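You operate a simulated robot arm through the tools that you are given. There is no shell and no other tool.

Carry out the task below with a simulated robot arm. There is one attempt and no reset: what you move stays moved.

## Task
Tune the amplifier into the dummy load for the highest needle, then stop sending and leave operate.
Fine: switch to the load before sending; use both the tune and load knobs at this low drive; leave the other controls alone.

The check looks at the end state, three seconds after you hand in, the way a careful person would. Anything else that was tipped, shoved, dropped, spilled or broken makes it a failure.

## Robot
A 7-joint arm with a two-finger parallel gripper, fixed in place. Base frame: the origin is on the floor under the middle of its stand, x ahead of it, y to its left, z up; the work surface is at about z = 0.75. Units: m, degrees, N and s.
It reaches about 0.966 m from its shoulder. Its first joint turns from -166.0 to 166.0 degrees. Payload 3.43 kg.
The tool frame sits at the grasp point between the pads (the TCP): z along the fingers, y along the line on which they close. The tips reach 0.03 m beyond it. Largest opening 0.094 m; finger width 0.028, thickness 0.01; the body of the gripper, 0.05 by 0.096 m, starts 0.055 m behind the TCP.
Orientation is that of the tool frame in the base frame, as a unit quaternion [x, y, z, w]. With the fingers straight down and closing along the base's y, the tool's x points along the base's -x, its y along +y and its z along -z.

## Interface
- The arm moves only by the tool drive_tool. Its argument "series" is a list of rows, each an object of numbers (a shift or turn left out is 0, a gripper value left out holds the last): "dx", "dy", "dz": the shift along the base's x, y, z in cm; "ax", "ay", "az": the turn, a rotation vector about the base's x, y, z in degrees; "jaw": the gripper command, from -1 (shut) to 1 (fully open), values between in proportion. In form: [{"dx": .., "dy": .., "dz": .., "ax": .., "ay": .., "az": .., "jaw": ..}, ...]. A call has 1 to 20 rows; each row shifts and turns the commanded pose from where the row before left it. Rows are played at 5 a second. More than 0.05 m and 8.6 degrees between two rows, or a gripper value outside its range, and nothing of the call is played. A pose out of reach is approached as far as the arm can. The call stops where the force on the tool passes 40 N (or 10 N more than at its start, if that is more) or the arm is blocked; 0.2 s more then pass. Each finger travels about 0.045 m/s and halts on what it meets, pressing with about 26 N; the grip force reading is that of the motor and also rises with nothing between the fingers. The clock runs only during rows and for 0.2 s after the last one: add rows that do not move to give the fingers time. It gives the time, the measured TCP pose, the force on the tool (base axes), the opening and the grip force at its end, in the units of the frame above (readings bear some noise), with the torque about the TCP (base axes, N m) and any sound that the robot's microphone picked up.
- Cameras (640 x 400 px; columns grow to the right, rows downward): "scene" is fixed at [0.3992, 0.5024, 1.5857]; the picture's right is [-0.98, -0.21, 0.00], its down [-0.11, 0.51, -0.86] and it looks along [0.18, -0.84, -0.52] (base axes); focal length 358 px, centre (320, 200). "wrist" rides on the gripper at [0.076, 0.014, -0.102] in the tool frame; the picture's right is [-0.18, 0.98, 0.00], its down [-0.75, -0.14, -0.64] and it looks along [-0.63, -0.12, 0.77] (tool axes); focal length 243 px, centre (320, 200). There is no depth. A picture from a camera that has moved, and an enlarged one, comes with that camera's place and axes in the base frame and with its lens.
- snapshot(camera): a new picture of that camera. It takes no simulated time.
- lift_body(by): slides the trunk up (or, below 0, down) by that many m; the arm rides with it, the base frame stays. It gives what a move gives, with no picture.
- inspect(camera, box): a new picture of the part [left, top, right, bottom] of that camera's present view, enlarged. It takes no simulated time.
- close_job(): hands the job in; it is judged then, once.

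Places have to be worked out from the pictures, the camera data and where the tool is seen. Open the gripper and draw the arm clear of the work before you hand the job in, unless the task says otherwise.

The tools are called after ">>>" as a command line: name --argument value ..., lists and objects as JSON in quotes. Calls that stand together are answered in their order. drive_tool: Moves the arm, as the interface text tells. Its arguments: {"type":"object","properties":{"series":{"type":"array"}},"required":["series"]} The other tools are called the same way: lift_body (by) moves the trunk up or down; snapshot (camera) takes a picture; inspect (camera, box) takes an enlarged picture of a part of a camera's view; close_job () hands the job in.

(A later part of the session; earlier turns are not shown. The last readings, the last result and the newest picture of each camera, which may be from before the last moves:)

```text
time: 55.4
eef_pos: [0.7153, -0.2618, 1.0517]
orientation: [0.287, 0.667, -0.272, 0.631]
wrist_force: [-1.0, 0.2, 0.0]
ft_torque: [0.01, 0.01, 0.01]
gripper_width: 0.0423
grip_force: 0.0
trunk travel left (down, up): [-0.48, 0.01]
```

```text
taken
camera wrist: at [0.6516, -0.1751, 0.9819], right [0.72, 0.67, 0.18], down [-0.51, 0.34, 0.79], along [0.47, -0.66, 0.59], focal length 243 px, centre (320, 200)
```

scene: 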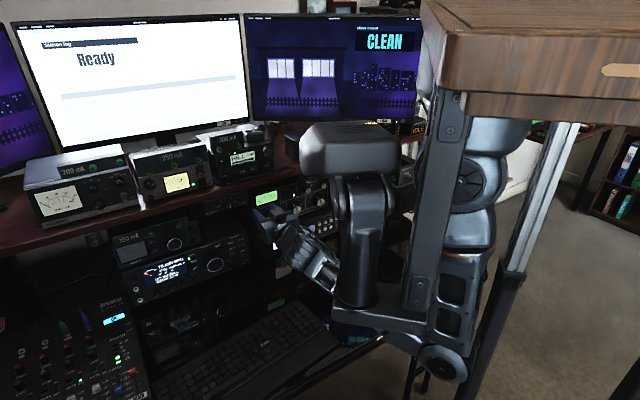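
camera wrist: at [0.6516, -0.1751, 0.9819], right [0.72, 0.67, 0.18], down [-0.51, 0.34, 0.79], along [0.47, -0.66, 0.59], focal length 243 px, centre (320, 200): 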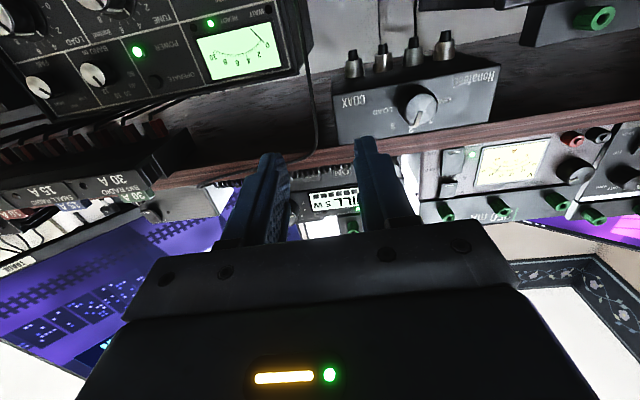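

Very good: precise tracking and the coax knob, still at 2, is in view. I correct the small tilt, pre-rotate 45° counter-clockwise and slide to the pre-grasp point in front of the knob.

>>> drive_tool --series '[{"dx": 1.2, "dy": 0.6, "ax": -2.3, "ay": -2.07, "az": -1.4}, {"dx": 1.2, "dy": 0.6, "ax": -5.0, "ay": 5.57}, {"dx": 1.2, "dy": 0.6, "ax": -5.0, "ay": 5.57}, {"dx": 1.2, "dy": 0.6, "ax": -5.0, "ay": 5.57}, {"dx": 1.2, "dy": 0.6, "ax": -5.0, "ay": 5.57}, {"dx": 1.2, "dy": 0.5, "dz": -0.3, "ax": -5.0, "ay": 5.57}, {"ax": -5.0, "ay": 5.57}, {}]'

>>> snapshot --camera "wrist"

>>> snapshot --camera "scene"

```text
time: 57.2
eef_pos: [0.7889, -0.2257, 1.0492]
orientation: [0.018, 0.708, -0.513, 0.485]
wrist_force: [-0.4, -0.7, 0.2]
ft_torque: [-0.01, 0.04, 0.0]
gripper_width: 0.0421
grip_force: 0.0
trunk travel left (down, up): [-0.48, 0.01]
```

```text
taken
camera wrist: at [0.6853, -0.1801, 0.9862], right [0.61, 0.55, -0.57], down [-0.1, 0.77, 0.63], along [0.78, -0.33, 0.53], focal length 243 px, centre (320, 200)
```

wrist: 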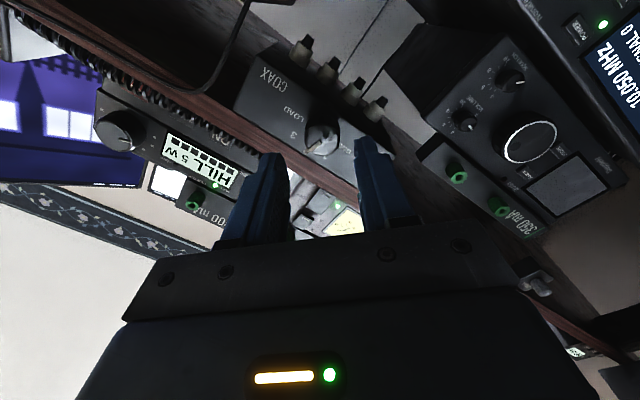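

```text
taken
```

scene: 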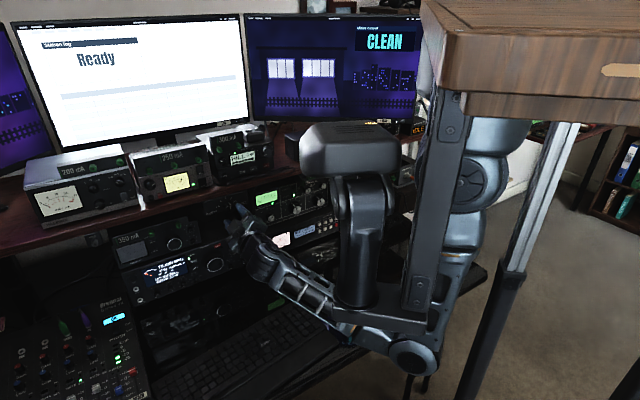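

Axis matches the panel normal and the lateral error is under 2 mm. I advance 3.6 cm with the small lateral correction so the fingers straddle the knob.

>>> drive_tool --series '[{"dx": 1.1, "dy": -1.45}, {"dx": 1.17, "dy": -1.35}, {}, {}]'

>>> inspect --camera "wrist" --box '[220, 40, 440, 240]'

>>> inspect --camera "scene" --box '[200, 175, 290, 245]'

```text
time: 58.2
eef_pos: [0.8093, -0.2545, 1.0499]
orientation: [0.019, 0.708, -0.513, 0.485]
wrist_force: [0.8, -0.5, 0.3]
ft_torque: [-0.04, 0.02, 0.0]
gripper_width: 0.0421
grip_force: 0.0
trunk travel left (down, up): [-0.48, 0.01]
```

```text
2.00 times, centred on (330, 140) of wrist
camera zoom: at [0.7077, -0.2081, 0.986], right [0.61, 0.55, -0.57], down [-0.11, 0.77, 0.63], along [0.78, -0.33, 0.53], focal length 485 px, centre (300, 320)
```

zoom: 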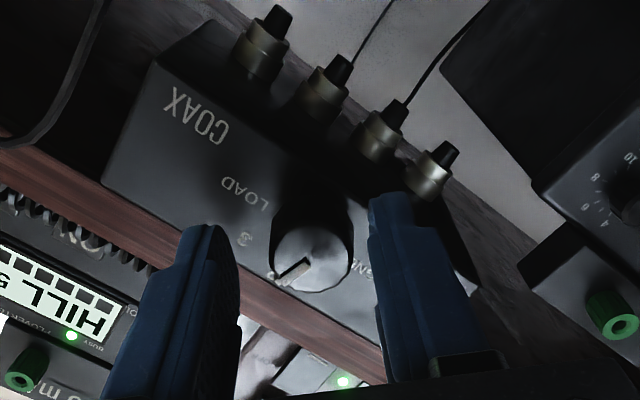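

```text
5.71 times, centred on (245, 210) of scene
camera zoom: at [0.3992, 0.5024, 1.5857], right [-0.98, -0.21, 0.0], down [-0.11, 0.51, -0.86], along [0.18, -0.84, -0.52], focal length 2046 px, centre (749, 143)
```

zoom: 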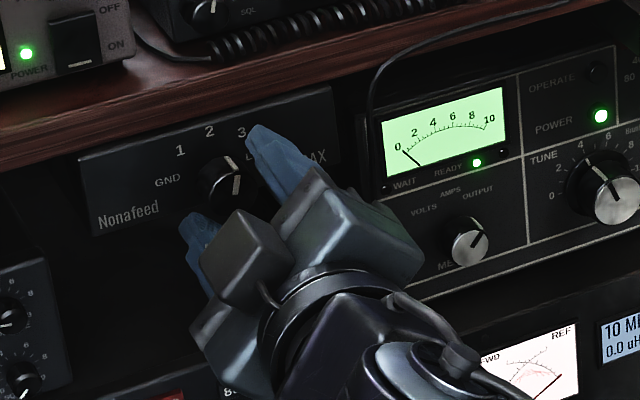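

Nearly centred; I apply a 2 mm correction and close gently, then read the side load.

>>> drive_tool --series '[{"dx": 0.15, "dy": 0.13}, {}, {"jaw": -0.5}, {}, {}]'

>>> inspect --camera "wrist" --box '[220, 40, 440, 240]'

```text
time: 59.4
eef_pos: [0.811, -0.252, 1.0477]
orientation: [0.016, 0.708, -0.512, 0.486]
wrist_force: [3.0, 3.8, -4.5]
ft_torque: [0.06, 0.06, 0.21]
gripper_width: 0.0275
grip_force: 3.7
trunk travel left (down, up): [-0.48, 0.01]
```

```text
2.00 times, centred on (330, 140) of wrist
camera zoom: at [0.7096, -0.2061, 0.9855], right [0.61, 0.55, -0.57], down [-0.11, 0.77, 0.63], along [0.78, -0.33, 0.53], focal length 485 px, centre (300, 320)
```

zoom: 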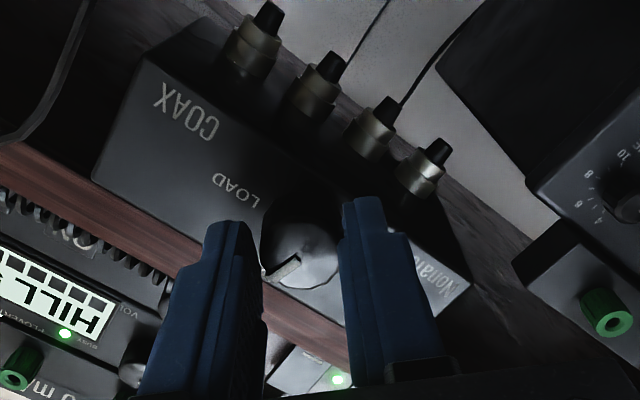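

The partial jaw command gives a gentle grip. I shift 1.5 mm along the closing axis to balance and tighten moderately.

>>> drive_tool --series '[{"dx": 0.08, "dy": 0.07, "dz": -0.11, "jaw": -0.6}, {}, {}]'

```text
time: 60.2
eef_pos: [0.8117, -0.2525, 1.0469]
orientation: [0.018, 0.708, -0.512, 0.486]
wrist_force: [-1.0, 5.8, -2.0]
ft_torque: [0.06, 0.03, 0.38]
gripper_width: 0.0257
grip_force: 45.4
trunk travel left (down, up): [-0.48, 0.01]
```

Gripped firmly with little side load. Now I turn clockwise in 4° rows and watch the force.

>>> drive_tool --series '[{"ax": 2.67, "ay": -2.98}, {"ax": 2.67, "ay": -2.98}, {"ax": 2.67, "ay": -2.98}, {"ax": 2.67, "ay": -2.98}, {}]'

```text
time: 61.4
eef_pos: [0.8124, -0.252, 1.0473]
orientation: [0.117, 0.698, -0.44, 0.553]
wrist_force: [-3.6, 8.1, -3.1]
ft_torque: [0.44, 0.46, 0.13]
gripper_width: 0.0253
grip_force: 44.4
trunk travel left (down, up): [-0.48, 0.01]
```

Forces stay low (<10 N) after 16°. I continue the turn.

>>> drive_tool --series '[{"ax": 2.67, "ay": -2.98}, {"ax": 2.67, "ay": -2.98}, {"ax": 2.67, "ay": -2.98}, {"ax": 2.67, "ay": -2.98}, {"ax": 2.67, "ay": -2.98}, {"ax": 2.67, "ay": -2.98}, {}]'

>>> inspect --camera "wrist" --box '[220, 40, 440, 240]'

>>> inspect --camera "scene" --box '[200, 175, 290, 245]'

```text
time: 63.0
eef_pos: [0.8131, -0.2509, 1.0478]
orientation: [0.26, 0.658, -0.315, 0.633]
wrist_force: [-7.3, 10.4, -4.3]
ft_torque: [0.49, 0.48, 0.46]
gripper_width: 0.0255
grip_force: 45.2
trunk travel left (down, up): [-0.48, 0.01]
```

```text
2.00 times, centred on (330, 140) of wrist
camera zoom: at [0.7487, -0.1714, 0.9714], right [0.74, 0.67, 0.1], down [-0.49, 0.43, 0.76], along [0.47, -0.61, 0.64], focal length 485 px, centre (300, 320)
```

zoom: 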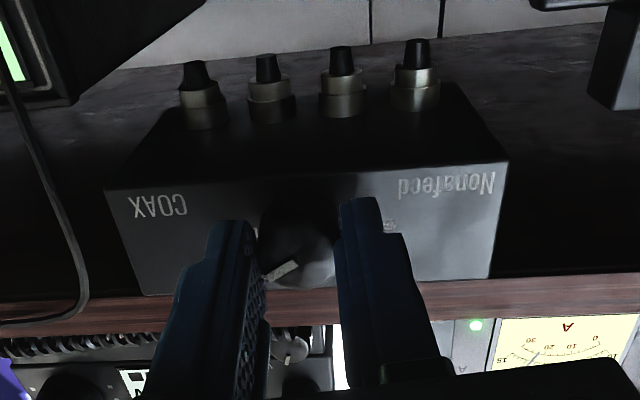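

```text
5.71 times, centred on (245, 210) of scene
camera zoom: at [0.3992, 0.5024, 1.5857], right [-0.98, -0.21, 0.0], down [-0.11, 0.51, -0.86], along [0.18, -0.84, -0.52], focal length 2046 px, centre (749, 143)
```

zoom: 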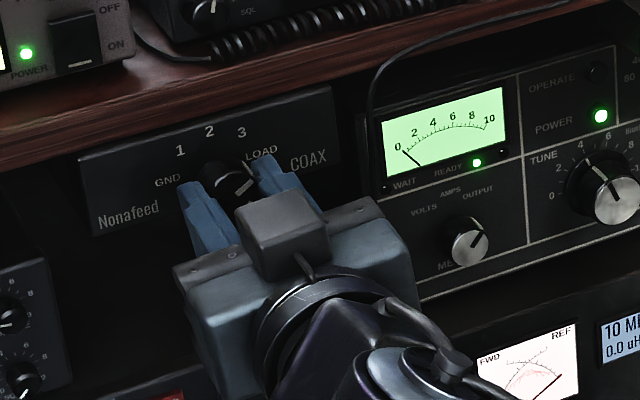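

Forces remain mild and the pointer has moved past 3. I keep turning toward LOAD.

>>> drive_tool --series '[{"ax": 2.67, "ay": -2.98}, {"ax": 2.67, "ay": -2.98}, {"ax": 2.67, "ay": -2.98}, {"ax": 2.67, "ay": -2.98}, {"ax": 2.67, "ay": -2.98}, {"ax": 2.67, "ay": -2.98}, {}]'

>>> inspect --camera "wrist" --box '[220, 40, 440, 240]'

>>> inspect --camera "scene" --box '[200, 175, 290, 245]'

```text
time: 64.6
eef_pos: [0.8143, -0.2514, 1.0478]
orientation: [0.39, 0.589, -0.177, 0.685]
wrist_force: [-2.5, 6.9, -1.7]
ft_torque: [-0.7, 0.22, 0.48]
gripper_width: 0.0255
grip_force: 45.0
trunk travel left (down, up): [-0.48, 0.01]
```

```text
2.00 times, centred on (330, 140) of wrist
camera zoom: at [0.7717, -0.1512, 0.9815], right [0.65, 0.58, 0.49], down [-0.71, 0.22, 0.67], along [0.28, -0.78, 0.56], focal length 485 px, centre (300, 320)
```

zoom: 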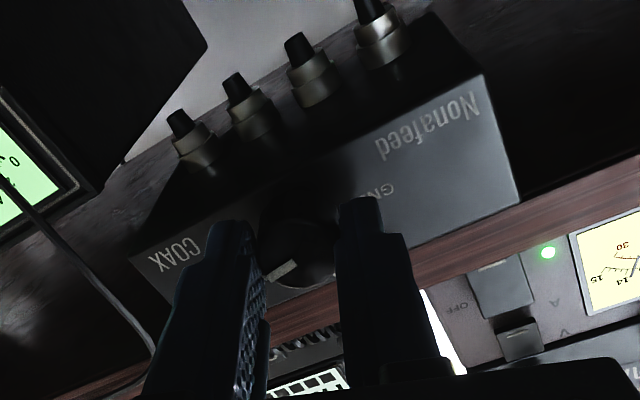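

```text
5.71 times, centred on (245, 210) of scene
camera zoom: at [0.3992, 0.5024, 1.5857], right [-0.98, -0.21, 0.0], down [-0.11, 0.51, -0.86], along [0.18, -0.84, -0.52], focal length 2046 px, centre (749, 143)
```

zoom: 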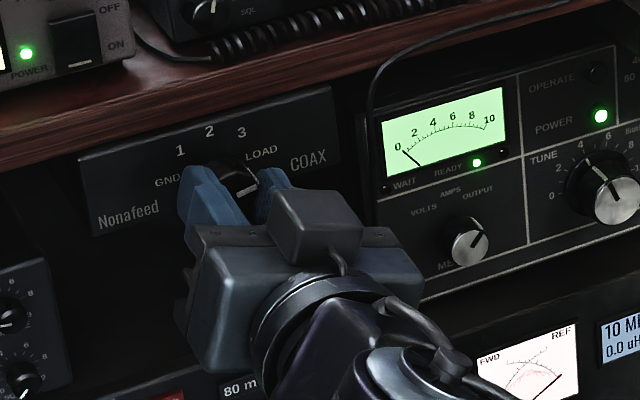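

The pointer now lies toward LOAD. I release and back off to verify where the detent settles.

>>> drive_tool --series '[{"jaw": -0.1}, {}, {"dx": -1.0, "dy": 1.12}, {"dx": -1.0, "dy": 1.12}, {"dx": -1.0, "dy": 1.12}, {}]'

>>> inspect --camera "wrist" --box '[220, 20, 440, 220]'

>>> inspect --camera "scene" --box '[205, 180, 265, 220]'

```text
time: 66.0
eef_pos: [0.7824, -0.2191, 1.0483]
orientation: [0.39, 0.59, -0.178, 0.685]
wrist_force: [0.4, -0.8, 0.5]
ft_torque: [0.01, -0.04, 0.02]
gripper_width: 0.0423
grip_force: 0.0
trunk travel left (down, up): [-0.48, 0.01]
```

```text
2.00 times, centred on (330, 120) of wrist
camera zoom: at [0.7414, -0.118, 0.9814], right [0.65, 0.58, 0.49], down [-0.71, 0.22, 0.67], along [0.28, -0.78, 0.56], focal length 485 px, centre (300, 360)
```

zoom: 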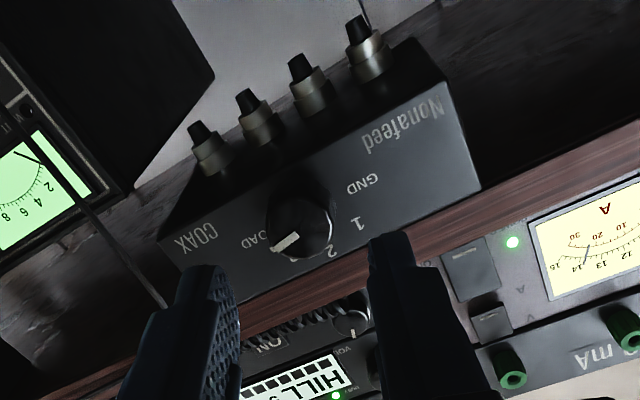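

```text
10.00 times, centred on (235, 200) of scene
camera zoom: at [0.3992, 0.5024, 1.5857], right [-0.98, -0.21, 0.0], down [-0.11, 0.51, -0.86], along [0.18, -0.84, -0.52], focal length 3581 px, centre (1170, 200)
```

zoom: 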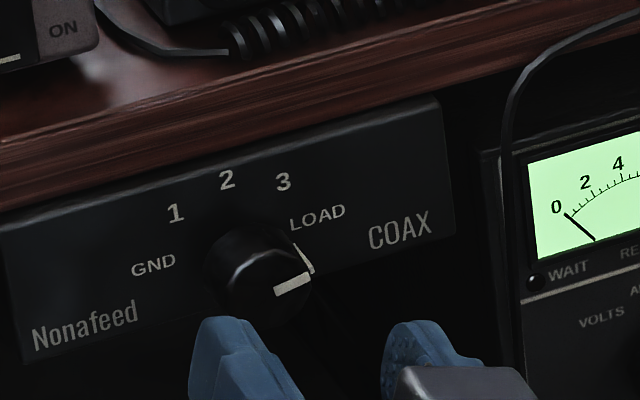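

The pointer appears at LOAD; I zoom more to be sure it isn't between positions.

>>> inspect --camera "wrist" --box '[280, 90, 380, 165]'

>>> inspect --camera "scene" --box '[215, 190, 245, 212]'

```text
5.33 times, centred on (330, 128) of wrist
camera zoom: at [0.7414, -0.118, 0.9814], right [0.65, 0.58, 0.49], down [-0.71, 0.22, 0.67], along [0.28, -0.78, 0.56], focal length 1294 px, centre (267, 587)
```

zoom: 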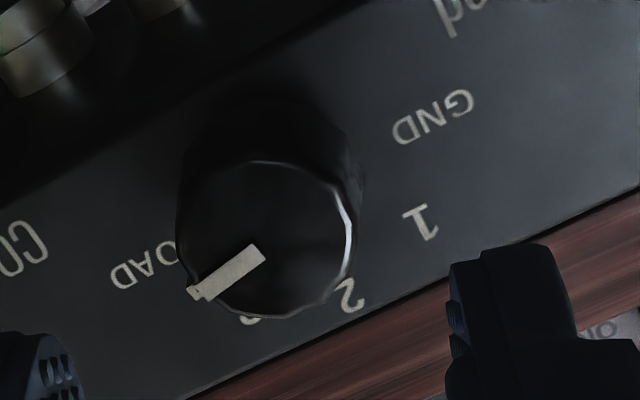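

```text
16.00 times, centred on (230, 201) of scene
camera zoom: at [0.3992, 0.5024, 1.5857], right [-0.98, -0.21, 0.0], down [-0.11, 0.51, -0.86], along [0.18, -0.84, -0.52], focal length 5729 px, centre (1760, 184)
```

zoom: 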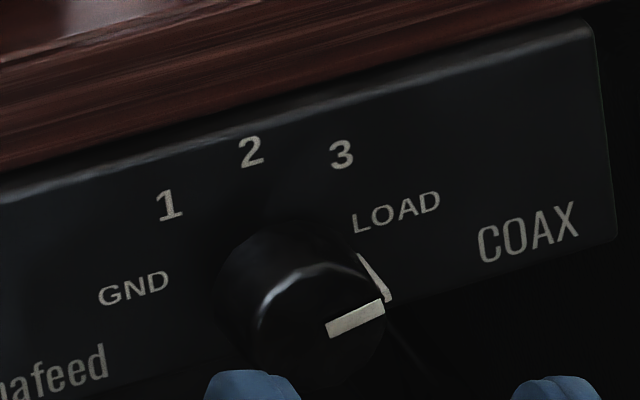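

The coax switch is firmly at LOAD (pointer 81° vs label 80°). Next is OPERATE: I retreat from the shelf, close the fingers, level the roll, and slide right to a point well in front of the OPERATE button.

>>> drive_tool --series '[{"dx": -2.2, "dy": 2.4, "jaw": -1}, {"dx": -2.2, "dy": 2.4, "dz": -0.4}, {"dx": -3.0, "dy": -2.7, "dz": -0.7, "ax": -2.14, "ay": 2.38}, {"dx": -3.0, "dy": -2.7, "dz": -0.7, "ax": -2.14, "ay": 2.38}, {"dx": -3.0, "dy": -2.7, "dz": -0.7, "ax": -2.14, "ay": 2.38}, {"dx": -3.0, "dy": -2.7, "dz": -0.7, "ax": -2.14, "ay": 2.38}, {"dx": -3.0, "dy": -2.7, "dz": -0.7, "ax": -2.14, "ay": 2.38}, {"dx": -3.0, "dy": -2.7, "dz": -0.7, "ax": -2.14, "ay": 2.38}, {}]'

>>> snapshot --camera "wrist"

>>> snapshot --camera "scene"

```text
time: 68.0
eef_pos: [0.5592, -0.3328, 1.0013]
orientation: [0.285, 0.647, -0.289, 0.646]
wrist_force: [0.7, 0.5, 0.6]
ft_torque: [0.0, -0.02, 0.03]
gripper_width: 0.0002
grip_force: 26.1
trunk travel left (down, up): [-0.48, 0.01]
```

```text
taken
camera wrist: at [0.4991, -0.2483, 0.9265], right [0.73, 0.66, 0.18], down [-0.53, 0.38, 0.75], along [0.43, -0.65, 0.63], focal length 243 px, centre (320, 200)
```

wrist: 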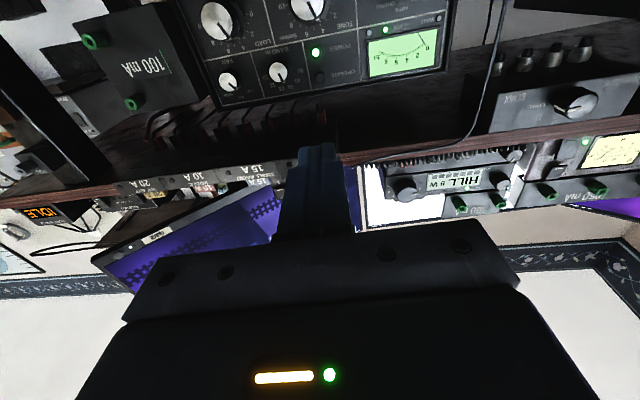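

```text
taken
```

scene: 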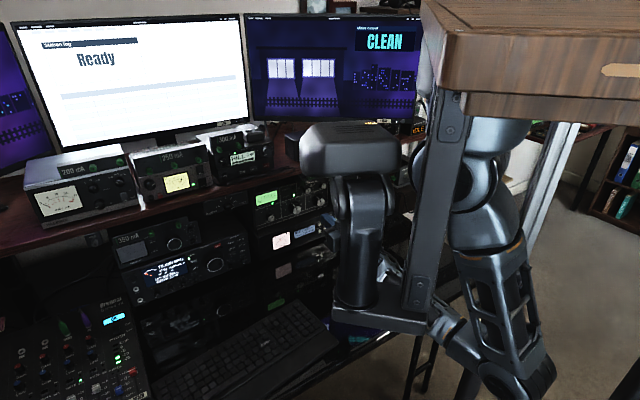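

Arrived exactly. I zoom in on the OPERATE area to refine its position and check clearance to the fuse rack.

>>> inspect --camera "wrist" --box '[200, 0, 460, 170]'

>>> inspect --camera "scene" --box '[245, 165, 345, 235]'

```text
2.35 times, centred on (330, 85) of wrist
camera zoom: at [0.4991, -0.2483, 0.9265], right [0.73, 0.66, 0.18], down [-0.53, 0.38, 0.75], along [0.43, -0.65, 0.63], focal length 571 px, centre (296, 471)
```

zoom: 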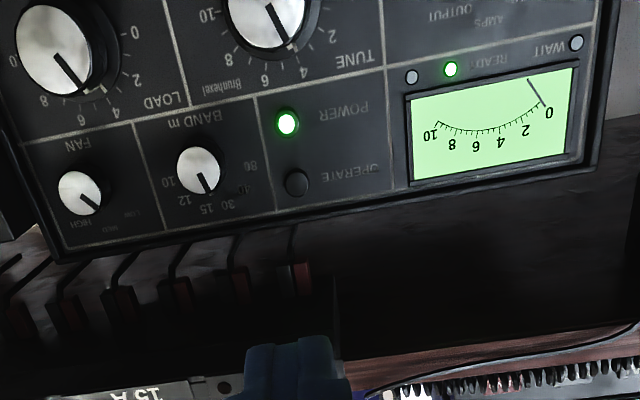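

```text
5.71 times, centred on (295, 200) of scene
camera zoom: at [0.3992, 0.5024, 1.5857], right [-0.98, -0.21, 0.0], down [-0.11, 0.51, -0.86], along [0.18, -0.84, -0.52], focal length 2046 px, centre (463, 200)
```

zoom: 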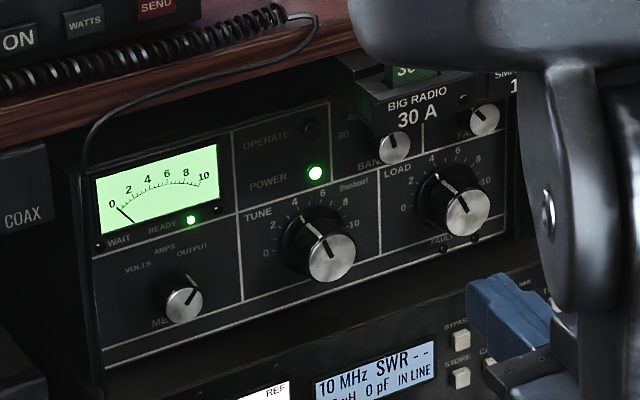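

OPERATE confirmed at (0.7095,-0.5015,1.003), rack underside about 4 cm above the hand. I advance toward the button in stages with closed fingers.

>>> drive_tool --series '[{"dx": 2.47, "dy": -2.78, "dz": 0.1}, {"dx": 2.47, "dy": -2.78, "dz": 0.1}, {"dx": 2.47, "dy": -2.78, "dz": 0.1}, {}]'

>>> snapshot --camera "wrist"

>>> inspect --camera "scene" --box '[245, 165, 345, 235]'

```text
time: 69.0
eef_pos: [0.6344, -0.4159, 1.0042]
orientation: [0.286, 0.647, -0.287, 0.646]
wrist_force: [-0.3, 0.1, 0.1]
ft_torque: [0.0, 0.01, 0.02]
gripper_width: 0.0
grip_force: 25.8
trunk travel left (down, up): [-0.48, 0.01]
```

```text
taken
camera wrist: at [0.575, -0.3317, 0.9297], right [0.73, 0.66, 0.18], down [-0.53, 0.38, 0.75], along [0.43, -0.65, 0.63], focal length 243 px, centre (320, 200)
```

wrist: 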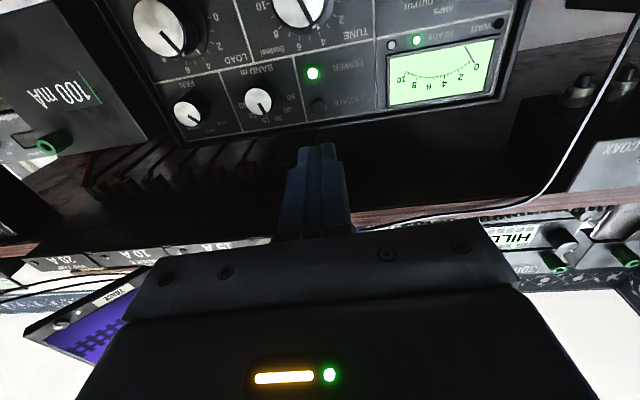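

```text
5.71 times, centred on (295, 200) of scene
camera zoom: at [0.3992, 0.5024, 1.5857], right [-0.98, -0.21, 0.0], down [-0.11, 0.51, -0.86], along [0.18, -0.84, -0.52], focal length 2046 px, centre (463, 200)
```

zoom: 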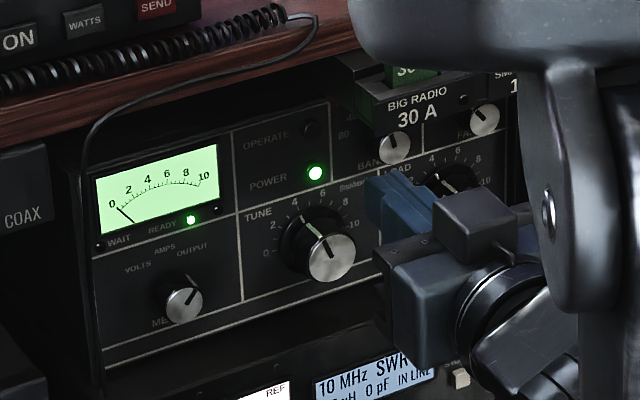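

Clear path. I advance the next 5 cm to just short of the button.

>>> drive_tool --series '[{"dx": 2.4, "dy": -2.75}, {"dx": 2.3, "dy": -2.7}, {}]'

>>> snapshot --camera "wrist"

>>> inspect --camera "scene" --box '[245, 165, 345, 235]'

```text
time: 69.8
eef_pos: [0.6775, -0.469, 1.0068]
orientation: [0.285, 0.646, -0.29, 0.646]
wrist_force: [-0.2, -0.8, 1.2]
ft_torque: [-0.03, 0.01, 0.03]
gripper_width: 0.0001
grip_force: 26.5
out of reach, approached as far as the arm can: row 2
trunk travel left (down, up): [-0.48, 0.01]
```

```text
taken
camera wrist: at [0.6182, -0.3838, 0.9314], right [0.73, 0.66, 0.18], down [-0.53, 0.39, 0.75], along [0.43, -0.65, 0.63], focal length 243 px, centre (320, 200)
```

wrist: 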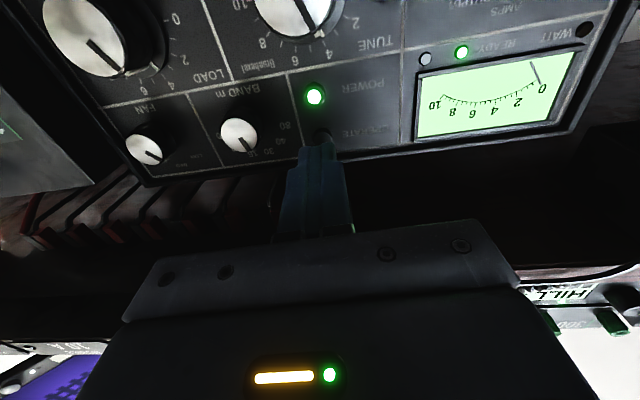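

```text
5.71 times, centred on (295, 200) of scene
camera zoom: at [0.3992, 0.5024, 1.5857], right [-0.98, -0.21, 0.0], down [-0.11, 0.51, -0.86], along [0.18, -0.84, -0.52], focal length 2046 px, centre (463, 200)
```

zoom: 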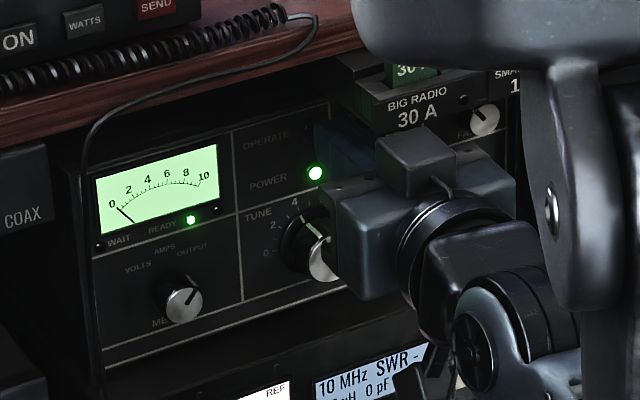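

The arm reports a limit 1.5 cm short of the button — the wrist is nearly straight here. I back off 3 cm, lower the trunk 6 cm (forearm then points up more), and re-raise the hand.

>>> drive_tool --series '[{"dx": -2.0, "dy": 2.2}, {"dx": -1.3, "dy": 1.5}, {}]'

>>> lift_body --by -0.06

>>> drive_tool --series '[{"dz": 1.5}, {"dz": 1.5}, {"dz": 1.5}, {"dz": 1.3}, {}]'

>>> snapshot --camera "scene"

```text
time: 70.6
eef_pos: [0.6435, -0.4318, 1.0068]
orientation: [0.286, 0.647, -0.288, 0.646]
wrist_force: [0.7, 0.5, 0.7]
ft_torque: [-0.01, 0.04, 0.02]
gripper_width: 0.0
grip_force: 25.9
trunk travel left (down, up): [-0.48, 0.01]
```

```text
time: 71.6
eef_pos: [0.6446, -0.4314, 0.9472]
orientation: [0.286, 0.647, -0.289, 0.645]
wrist_force: [-0.2, -0.6, 0.4]
ft_torque: [-0.01, -0.03, -0.02]
gripper_width: 0.0
grip_force: 26.1
trunk travel left (down, up): [-0.42, 0.07]
```

```text
time: 72.8
eef_pos: [0.6443, -0.4312, 1.0048]
orientation: [0.285, 0.647, -0.288, 0.646]
wrist_force: [0.5, -1.0, 0.5]
ft_torque: [0.0, 0.01, 0.0]
gripper_width: 0.0
grip_force: 26.1
trunk travel left (down, up): [-0.42, 0.07]
```

```text
taken
```

scene: 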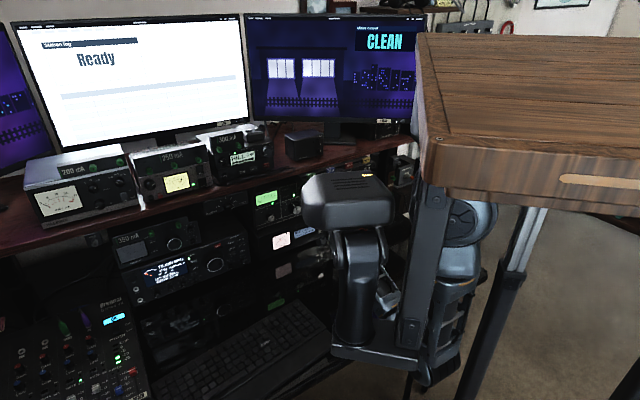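

Now I advance again to just in front of OPERATE.

>>> drive_tool --series '[{"dx": 1.92, "dy": -2.03}, {"dx": 1.92, "dy": -2.03}, {}]'

>>> inspect --camera "wrist" --box '[220, 30, 440, 230]'

```text
time: 73.5
eef_pos: [0.6813, -0.4696, 1.006]
orientation: [0.285, 0.647, -0.287, 0.646]
wrist_force: [-18.7, 28.0, -4.1]
ft_torque: [-1.15, -1.37, -0.06]
gripper_width: 0.0
grip_force: 26.1
trunk travel left (down, up): [-0.42, 0.07]
stopped in row 3: the force on the tool passed its limit at 50 N (the readings are from after the stop); the commanded pose is now the measured one
```

```text
2.00 times, centred on (330, 130) of wrist
camera zoom: at [0.621, -0.3853, 0.9295], right [0.73, 0.66, 0.18], down [-0.53, 0.38, 0.75], along [0.43, -0.65, 0.63], focal length 485 px, centre (300, 340)
```

zoom: 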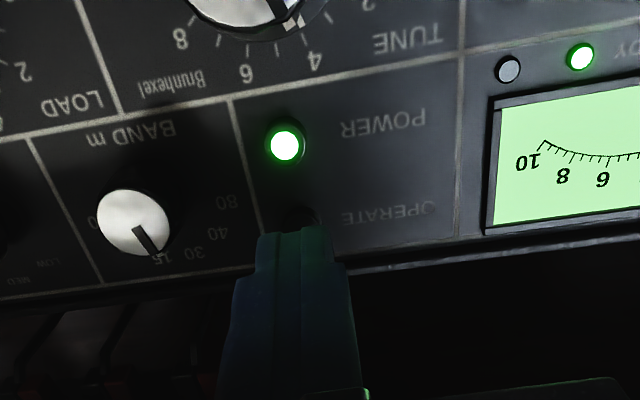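

Contact about 1 cm earlier than expected — I am pressing something at the OPERATE location. I retreat a little and look whether OPERATE lit up.

>>> drive_tool --series '[{"dx": -1.0, "dy": 1.1}, {"dx": -1.0, "dy": 1.1}, {}]'

>>> inspect --camera "wrist" --box '[200, 0, 460, 170]'

>>> inspect --camera "scene" --box '[245, 165, 345, 235]'

```text
time: 74.3
eef_pos: [0.6616, -0.4493, 1.0045]
orientation: [0.286, 0.647, -0.289, 0.645]
wrist_force: [-0.1, 0.1, -0.9]
ft_torque: [0.01, 0.01, -0.03]
gripper_width: 0.0
grip_force: 25.9
trunk travel left (down, up): [-0.42, 0.07]
```

```text
2.35 times, centred on (330, 85) of wrist
camera zoom: at [0.6017, -0.3646, 0.929], right [0.73, 0.66, 0.18], down [-0.53, 0.38, 0.76], along [0.43, -0.65, 0.63], focal length 571 px, centre (296, 471)
```

zoom: 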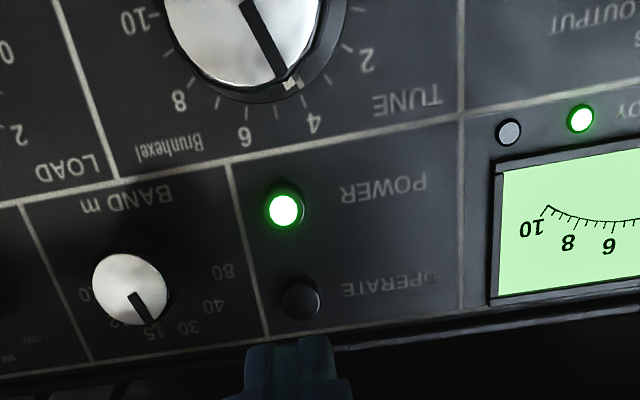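

```text
5.71 times, centred on (295, 200) of scene
camera zoom: at [0.3992, 0.5024, 1.5857], right [-0.98, -0.21, 0.0], down [-0.11, 0.51, -0.86], along [0.18, -0.84, -0.52], focal length 2046 px, centre (463, 200)
```

zoom: 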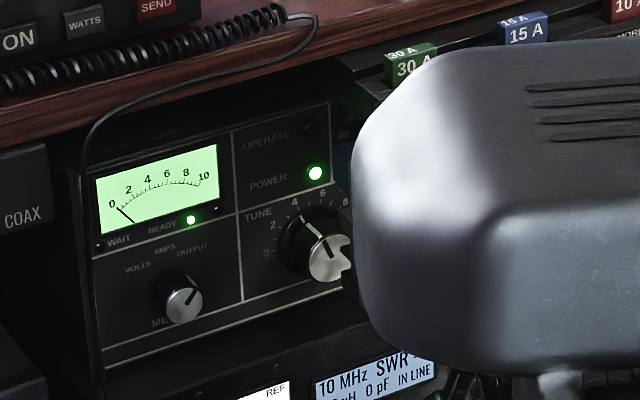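

OPERATE is still dark; my fingertip was ~1 cm too high and hit the panel's top trim. Re-measured, the button centre is at about z=0.997, so I lower the tip 0.9 cm and press slowly.

>>> drive_tool --series '[{"dz": -0.85}, {"dx": 0.67, "dy": -0.74}, {"dx": 0.67, "dy": -0.74}, {"dx": 0.33, "dy": -0.37}, {}]'

>>> inspect --camera "wrist" --box '[200, 0, 460, 170]'

```text
time: 75.5
eef_pos: [0.6793, -0.4676, 0.9959]
orientation: [0.286, 0.647, -0.289, 0.645]
wrist_force: [0.4, -0.8, -0.1]
ft_torque: [0.02, 0.0, 0.02]
gripper_width: 0.0
grip_force: 26.6
trunk travel left (down, up): [-0.42, 0.07]
```

```text
2.35 times, centred on (330, 85) of wrist
camera zoom: at [0.6188, -0.3829, 0.9206], right [0.73, 0.66, 0.18], down [-0.53, 0.38, 0.76], along [0.43, -0.65, 0.63], focal length 571 px, centre (296, 471)
```

zoom: 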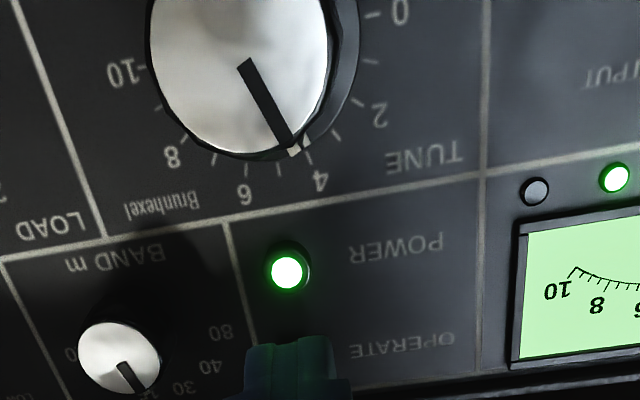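

No contact yet; the tip now covers OPERATE. I push on in 2–3 mm steps.

>>> drive_tool --series '[{"dx": 0.2, "dy": -0.22}, {"dx": 0.2, "dy": -0.22}, {}]'

```text
time: 76.3
eef_pos: [0.682, -0.4714, 0.9954]
orientation: [0.285, 0.647, -0.288, 0.645]
wrist_force: [0.2, 0.2, 0.8]
ft_torque: [0.03, 0.02, 0.0]
gripper_width: 0.0001
grip_force: 26.1
trunk travel left (down, up): [-0.42, 0.07]
```

Still free; I continue with small steps until contact.

>>> drive_tool --series '[{"dx": 0.2, "dy": -0.22}, {"dx": 0.2, "dy": -0.22}, {}]'

>>> inspect --camera "wrist" --box '[200, 0, 460, 170]'

```text
time: 77.2
eef_pos: [0.6854, -0.476, 0.996]
orientation: [0.285, 0.648, -0.288, 0.645]
wrist_force: [1.0, -0.2, -0.6]
ft_torque: [0.04, -0.01, 0.0]
gripper_width: 0.0001
grip_force: 25.7
trunk travel left (down, up): [-0.42, 0.07]
```

```text
2.35 times, centred on (330, 85) of wrist
camera zoom: at [0.6264, -0.3916, 0.9204], right [0.73, 0.66, 0.18], down [-0.53, 0.38, 0.75], along [0.43, -0.65, 0.63], focal length 571 px, centre (296, 471)
```

zoom: 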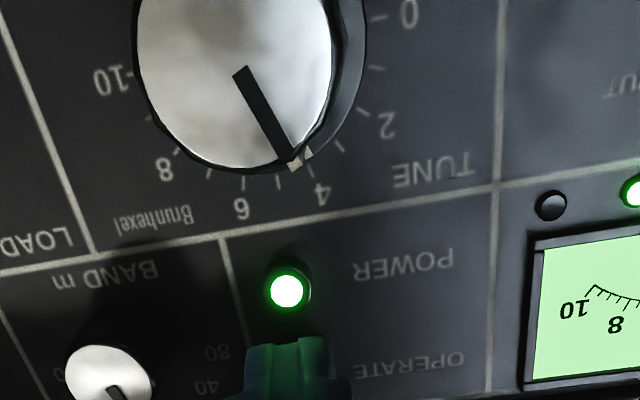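

Still no contact; continuing with 2–3 mm steps.

>>> drive_tool --series '[{"dx": 0.2, "dy": -0.22}, {"dx": 0.2, "dy": -0.22}, {}]'

>>> inspect --camera "wrist" --box '[200, 0, 460, 170]'

```text
time: 78.0
eef_pos: [0.6904, -0.4803, 0.996]
orientation: [0.287, 0.647, -0.289, 0.645]
wrist_force: [-2.6, 4.4, -1.2]
ft_torque: [-0.05, 0.0, 0.04]
gripper_width: 0.0003
grip_force: 26.4
trunk travel left (down, up): [-0.42, 0.07]
heard: click
```

```text
2.35 times, centred on (330, 85) of wrist
camera zoom: at [0.6302, -0.3959, 0.9205], right [0.73, 0.66, 0.18], down [-0.53, 0.38, 0.76], along [0.43, -0.65, 0.63], focal length 571 px, centre (296, 471)
```

zoom: 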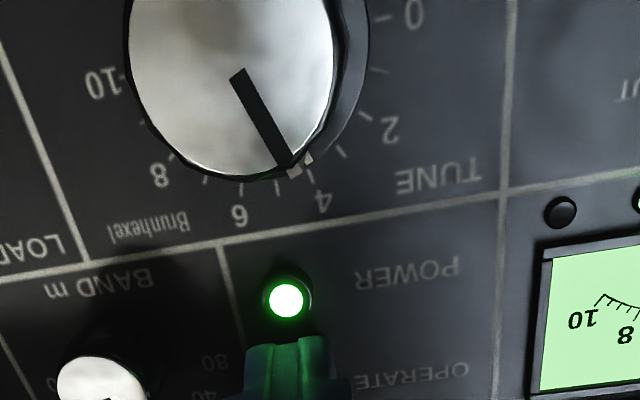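

A click was heard with a light 5 N force — the button is pressed. I retreat to see OPERATE's state.

>>> drive_tool --series '[{"dx": -1.0, "dy": 1.1}, {"dx": -1.0, "dy": 1.1}, {"dx": -1.3, "dy": 1.45}, {}]'

>>> inspect --camera "wrist" --box '[180, 0, 480, 180]'

>>> inspect --camera "scene" --box '[245, 165, 345, 235]'

```text
time: 79.0
eef_pos: [0.6579, -0.4441, 0.9961]
orientation: [0.285, 0.647, -0.288, 0.646]
wrist_force: [0.5, 0.8, -0.7]
ft_torque: [0.05, 0.02, -0.02]
gripper_width: 0.0
grip_force: 26.4
trunk travel left (down, up): [-0.42, 0.07]
```

```text
2.13 times, centred on (330, 90) of wrist
camera zoom: at [0.5979, -0.3598, 0.9205], right [0.73, 0.66, 0.18], down [-0.53, 0.38, 0.75], along [0.43, -0.65, 0.63], focal length 518 px, centre (299, 435)
```

zoom: 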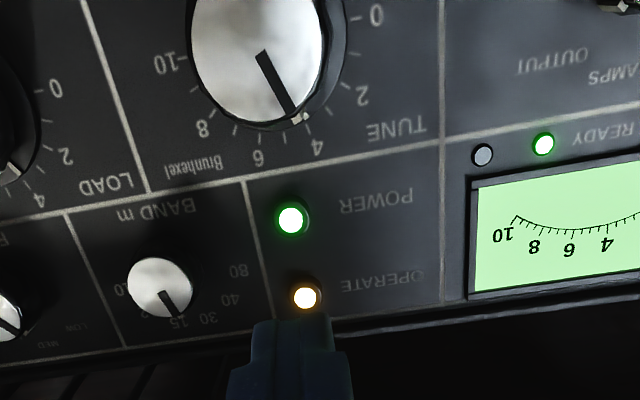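

```text
5.71 times, centred on (295, 200) of scene
camera zoom: at [0.3992, 0.5024, 1.5857], right [-0.98, -0.21, 0.0], down [-0.11, 0.51, -0.86], along [0.18, -0.84, -0.52], focal length 2046 px, centre (463, 200)
```

zoom: 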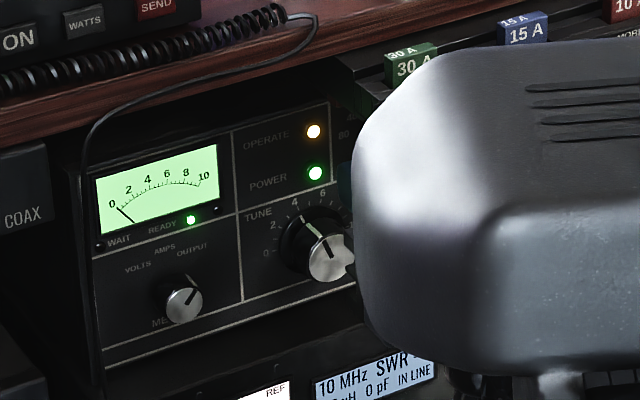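

OPERATE is lit amber. Next is SEND on the transceiver: I retreat clear of the rack, raise the trunk again for forearm clearance over the keyboard, and move left/down to a staging point in front of SEND.

>>> drive_tool --series '[{"dx": -2.5, "dy": 2.75}, {"dx": -2.5, "dy": 2.75}, {"dx": -2.5, "dy": 2.75}, {"dx": -2.5, "dy": 2.75}, {}]'

>>> lift_body --by 0.06

>>> drive_tool --series '[{"dx": 2.5, "dy": 1.45, "dz": -1.0}, {"dx": 2.5, "dy": 1.45, "dz": -1.0}, {"dx": 2.5, "dy": 1.45, "dz": -1.0}, {"dx": 2.5, "dy": 1.45, "dz": -1.0}, {"dx": 2.5, "dy": 1.45, "dz": -1.0}, {"dx": 2.5, "dy": 1.45, "dz": -1.0}, {}]'

>>> snapshot --camera "wrist"

>>> snapshot --camera "scene"

```text
time: 80.2
eef_pos: [0.5579, -0.335, 0.9956]
orientation: [0.284, 0.648, -0.287, 0.646]
wrist_force: [0.3, 0.3, -0.2]
ft_torque: [0.0, 0.04, -0.03]
gripper_width: 0.0
grip_force: 25.7
trunk travel left (down, up): [-0.42, 0.07]
```

```text
time: 81.2
eef_pos: [0.5587, -0.3343, 1.0545]
orientation: [0.286, 0.647, -0.288, 0.645]
wrist_force: [-0.7, 0.0, 0.5]
ft_torque: [0.01, -0.01, 0.01]
gripper_width: 0.0001
grip_force: 26.3
trunk travel left (down, up): [-0.48, 0.01]
```

```text
time: 82.8
eef_pos: [0.7093, -0.2466, 0.9946]
orientation: [0.285, 0.647, -0.288, 0.645]
wrist_force: [0.6, -0.1, 0.5]
ft_torque: [-0.01, -0.02, -0.03]
gripper_width: 0.0001
grip_force: 26.1
trunk travel left (down, up): [-0.48, 0.01]
```

```text
taken
camera wrist: at [0.6486, -0.1621, 0.9191], right [0.73, 0.66, 0.18], down [-0.53, 0.38, 0.75], along [0.43, -0.65, 0.63], focal length 243 px, centre (320, 200)
```

wrist: 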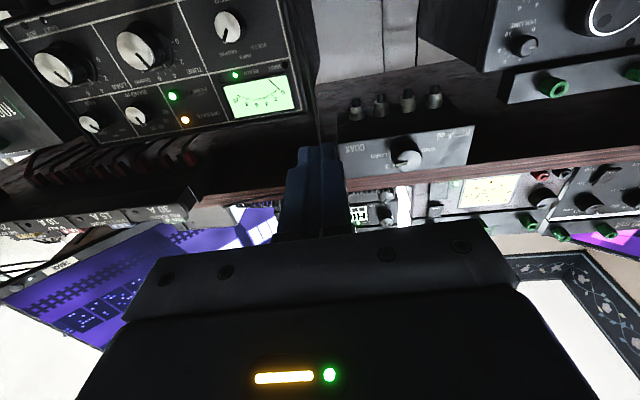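

```text
taken
```

scene: 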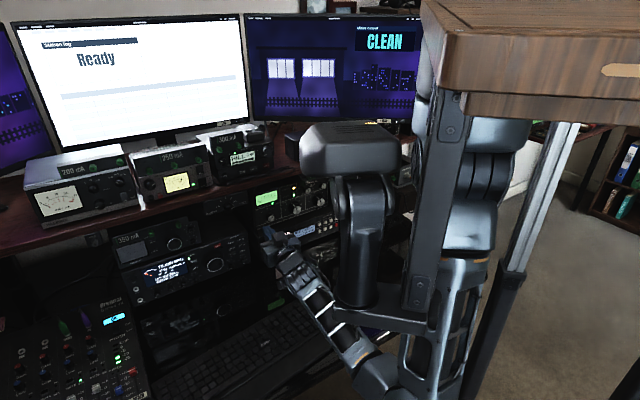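

Tracking fine. I continue to the staging point in front of SEND.

>>> drive_tool --series '[{"dx": 1.92, "dy": 1.13, "dz": -1.9}, {"dx": 1.92, "dy": 1.13, "dz": -1.9}, {"dx": 1.92, "dy": 1.13, "dz": -1.9}, {"dx": 1.92, "dy": 1.13, "dz": -1.9}, {"dx": 1.92, "dy": 1.13, "dz": -1.9}, {}]'

>>> snapshot --camera "wrist"

>>> inspect --camera "scene" --box '[110, 200, 410, 390]'

```text
time: 84.2
eef_pos: [0.8041, -0.1901, 0.8998]
orientation: [0.286, 0.647, -0.289, 0.645]
wrist_force: [-0.1, 0.3, 0.4]
ft_torque: [0.01, 0.03, 0.0]
gripper_width: 0.0
grip_force: 26.3
trunk travel left (down, up): [-0.48, 0.01]
```

```text
taken
camera wrist: at [0.744, -0.1051, 0.8255], right [0.73, 0.66, 0.18], down [-0.53, 0.38, 0.75], along [0.43, -0.65, 0.63], focal length 243 px, centre (320, 200)
```

wrist: 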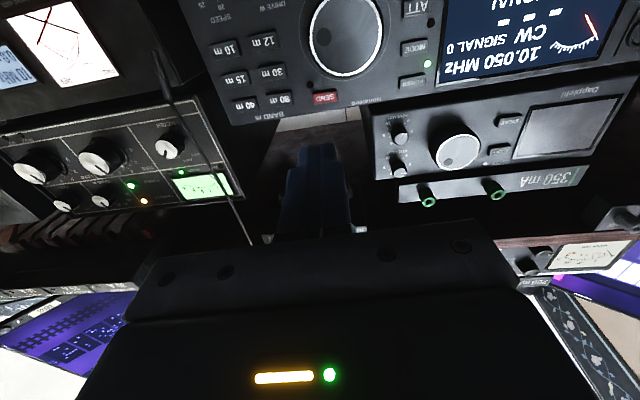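

```text
2.11 times, centred on (260, 295) of scene
camera zoom: at [0.3992, 0.5024, 1.5857], right [-0.98, -0.21, 0.0], down [-0.11, 0.51, -0.86], along [0.18, -0.84, -0.52], focal length 754 px, centre (446, 0)
```

zoom: 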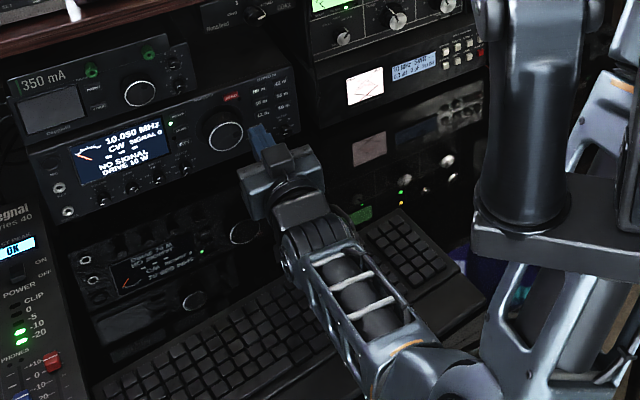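

SEND is visible right ahead (red, unlit). I zoom for a precise fix.

>>> inspect --camera "wrist" --box '[270, 50, 390, 140]'

```text
4.44 times, centred on (330, 95) of wrist
camera zoom: at [0.744, -0.1051, 0.8255], right [0.73, 0.66, 0.18], down [-0.53, 0.38, 0.75], along [0.43, -0.65, 0.63], focal length 1078 px, centre (276, 667)
```

zoom: 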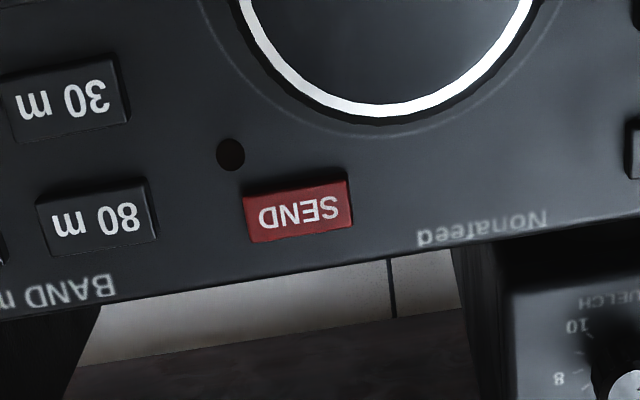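

SEND fixes at about (0.887,-0.278,0.896). I advance 7 cm toward it with closed fingers.

>>> drive_tool --series '[{"dx": 1.6, "dy": -1.75, "dz": -0.15}, {"dx": 1.6, "dy": -1.75, "dz": -0.15}, {"dx": 1.6, "dy": -1.7}, {}]'

>>> snapshot --camera "wrist"

>>> inspect --camera "scene" --box '[170, 220, 290, 300]'

```text
time: 85.2
eef_pos: [0.8519, -0.2428, 0.8969]
orientation: [0.286, 0.647, -0.288, 0.645]
wrist_force: [0.4, 0.0, 0.0]
ft_torque: [-0.01, 0.02, 0.01]
gripper_width: 0.0
grip_force: 26.2
trunk travel left (down, up): [-0.48, 0.01]
```

```text
taken
camera wrist: at [0.7923, -0.1577, 0.8222], right [0.73, 0.66, 0.18], down [-0.53, 0.38, 0.76], along [0.43, -0.65, 0.63], focal length 243 px, centre (320, 200)
```

wrist: 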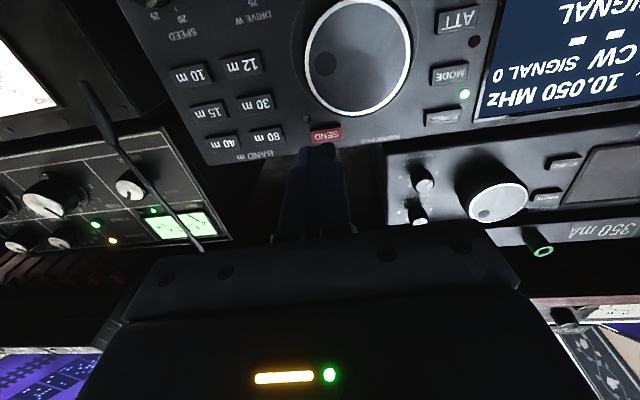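

```text
5.00 times, centred on (230, 260) of scene
camera zoom: at [0.3992, 0.5024, 1.5857], right [-0.98, -0.21, 0.0], down [-0.11, 0.51, -0.86], along [0.18, -0.84, -0.52], focal length 1790 px, centre (770, -100)
```

zoom: 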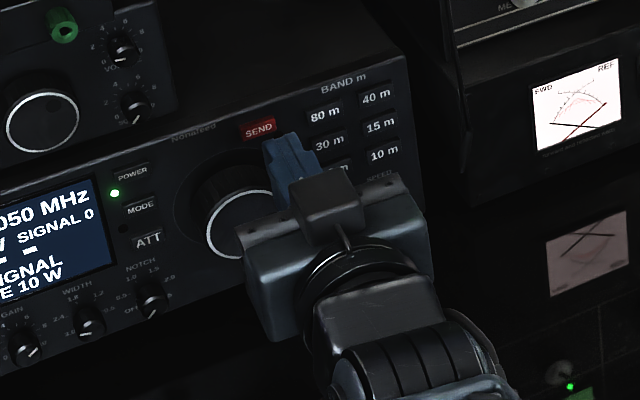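

The tip is about 2 cm short. I nudge 3 mm left and 2 mm down, then press in small steps until a click.

>>> drive_tool --series '[{"dx": 0.22, "dy": 0.2, "dz": -0.2}, {"dx": 0.4, "dy": -0.44}, {"dx": 0.4, "dy": -0.44}, {}]'

>>> inspect --camera "wrist" --box '[240, 50, 400, 170]'

```text
time: 86.2
eef_pos: [0.8617, -0.2501, 0.8962]
orientation: [0.287, 0.647, -0.289, 0.645]
wrist_force: [-0.6, -0.7, 0.3]
ft_torque: [0.01, 0.02, 0.0]
gripper_width: 0.0
grip_force: 26.1
trunk travel left (down, up): [-0.48, 0.01]
```

```text
3.33 times, centred on (320, 110) of wrist
camera zoom: at [0.8023, -0.1648, 0.8201], right [0.73, 0.66, 0.18], down [-0.53, 0.38, 0.75], along [0.43, -0.65, 0.63], focal length 809 px, centre (320, 500)
```

zoom: 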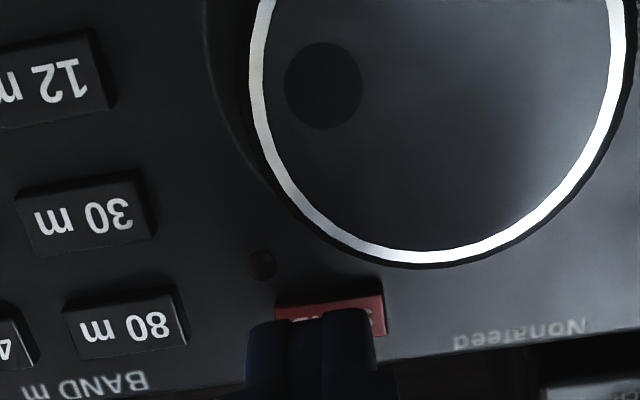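

The tip overlaps the SEND key face. I press further in 3 mm steps.

>>> drive_tool --series '[{"dx": 0.22, "dy": -0.22}, {"dx": 0.22, "dy": -0.22}, {}]'

```text
time: 87.0
eef_pos: [0.8663, -0.2544, 0.8951]
orientation: [0.287, 0.647, -0.289, 0.645]
wrist_force: [-0.1, 0.1, 0.4]
ft_torque: [0.01, 0.02, 0.02]
gripper_width: 0.0
grip_force: 25.8
trunk travel left (down, up): [-0.48, 0.01]
```

Still free; another couple of small steps.

>>> drive_tool --series '[{"dx": 0.2, "dy": -0.22}, {"dx": 0.2, "dy": -0.22}, {}]'

>>> inspect --camera "wrist" --box '[240, 50, 400, 170]'

```text
time: 87.8
eef_pos: [0.8698, -0.2579, 0.8957]
orientation: [0.286, 0.647, -0.289, 0.645]
wrist_force: [0.7, 0.0, 0.6]
ft_torque: [0.01, 0.02, 0.03]
gripper_width: 0.0
grip_force: 25.5
trunk travel left (down, up): [-0.48, 0.01]
```

```text
3.33 times, centred on (320, 110) of wrist
camera zoom: at [0.8106, -0.1733, 0.8201], right [0.73, 0.66, 0.18], down [-0.53, 0.38, 0.75], along [0.43, -0.65, 0.63], focal length 809 px, centre (320, 500)
```

zoom: 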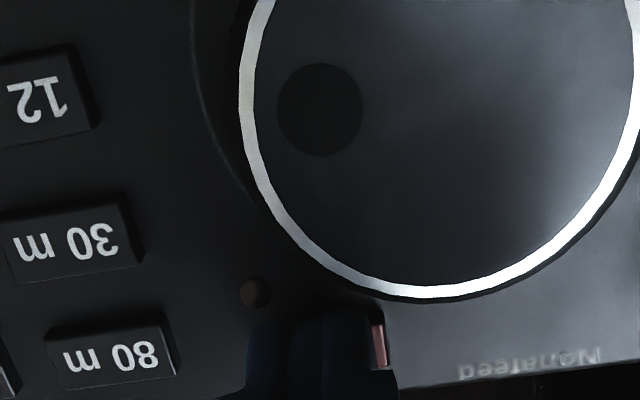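

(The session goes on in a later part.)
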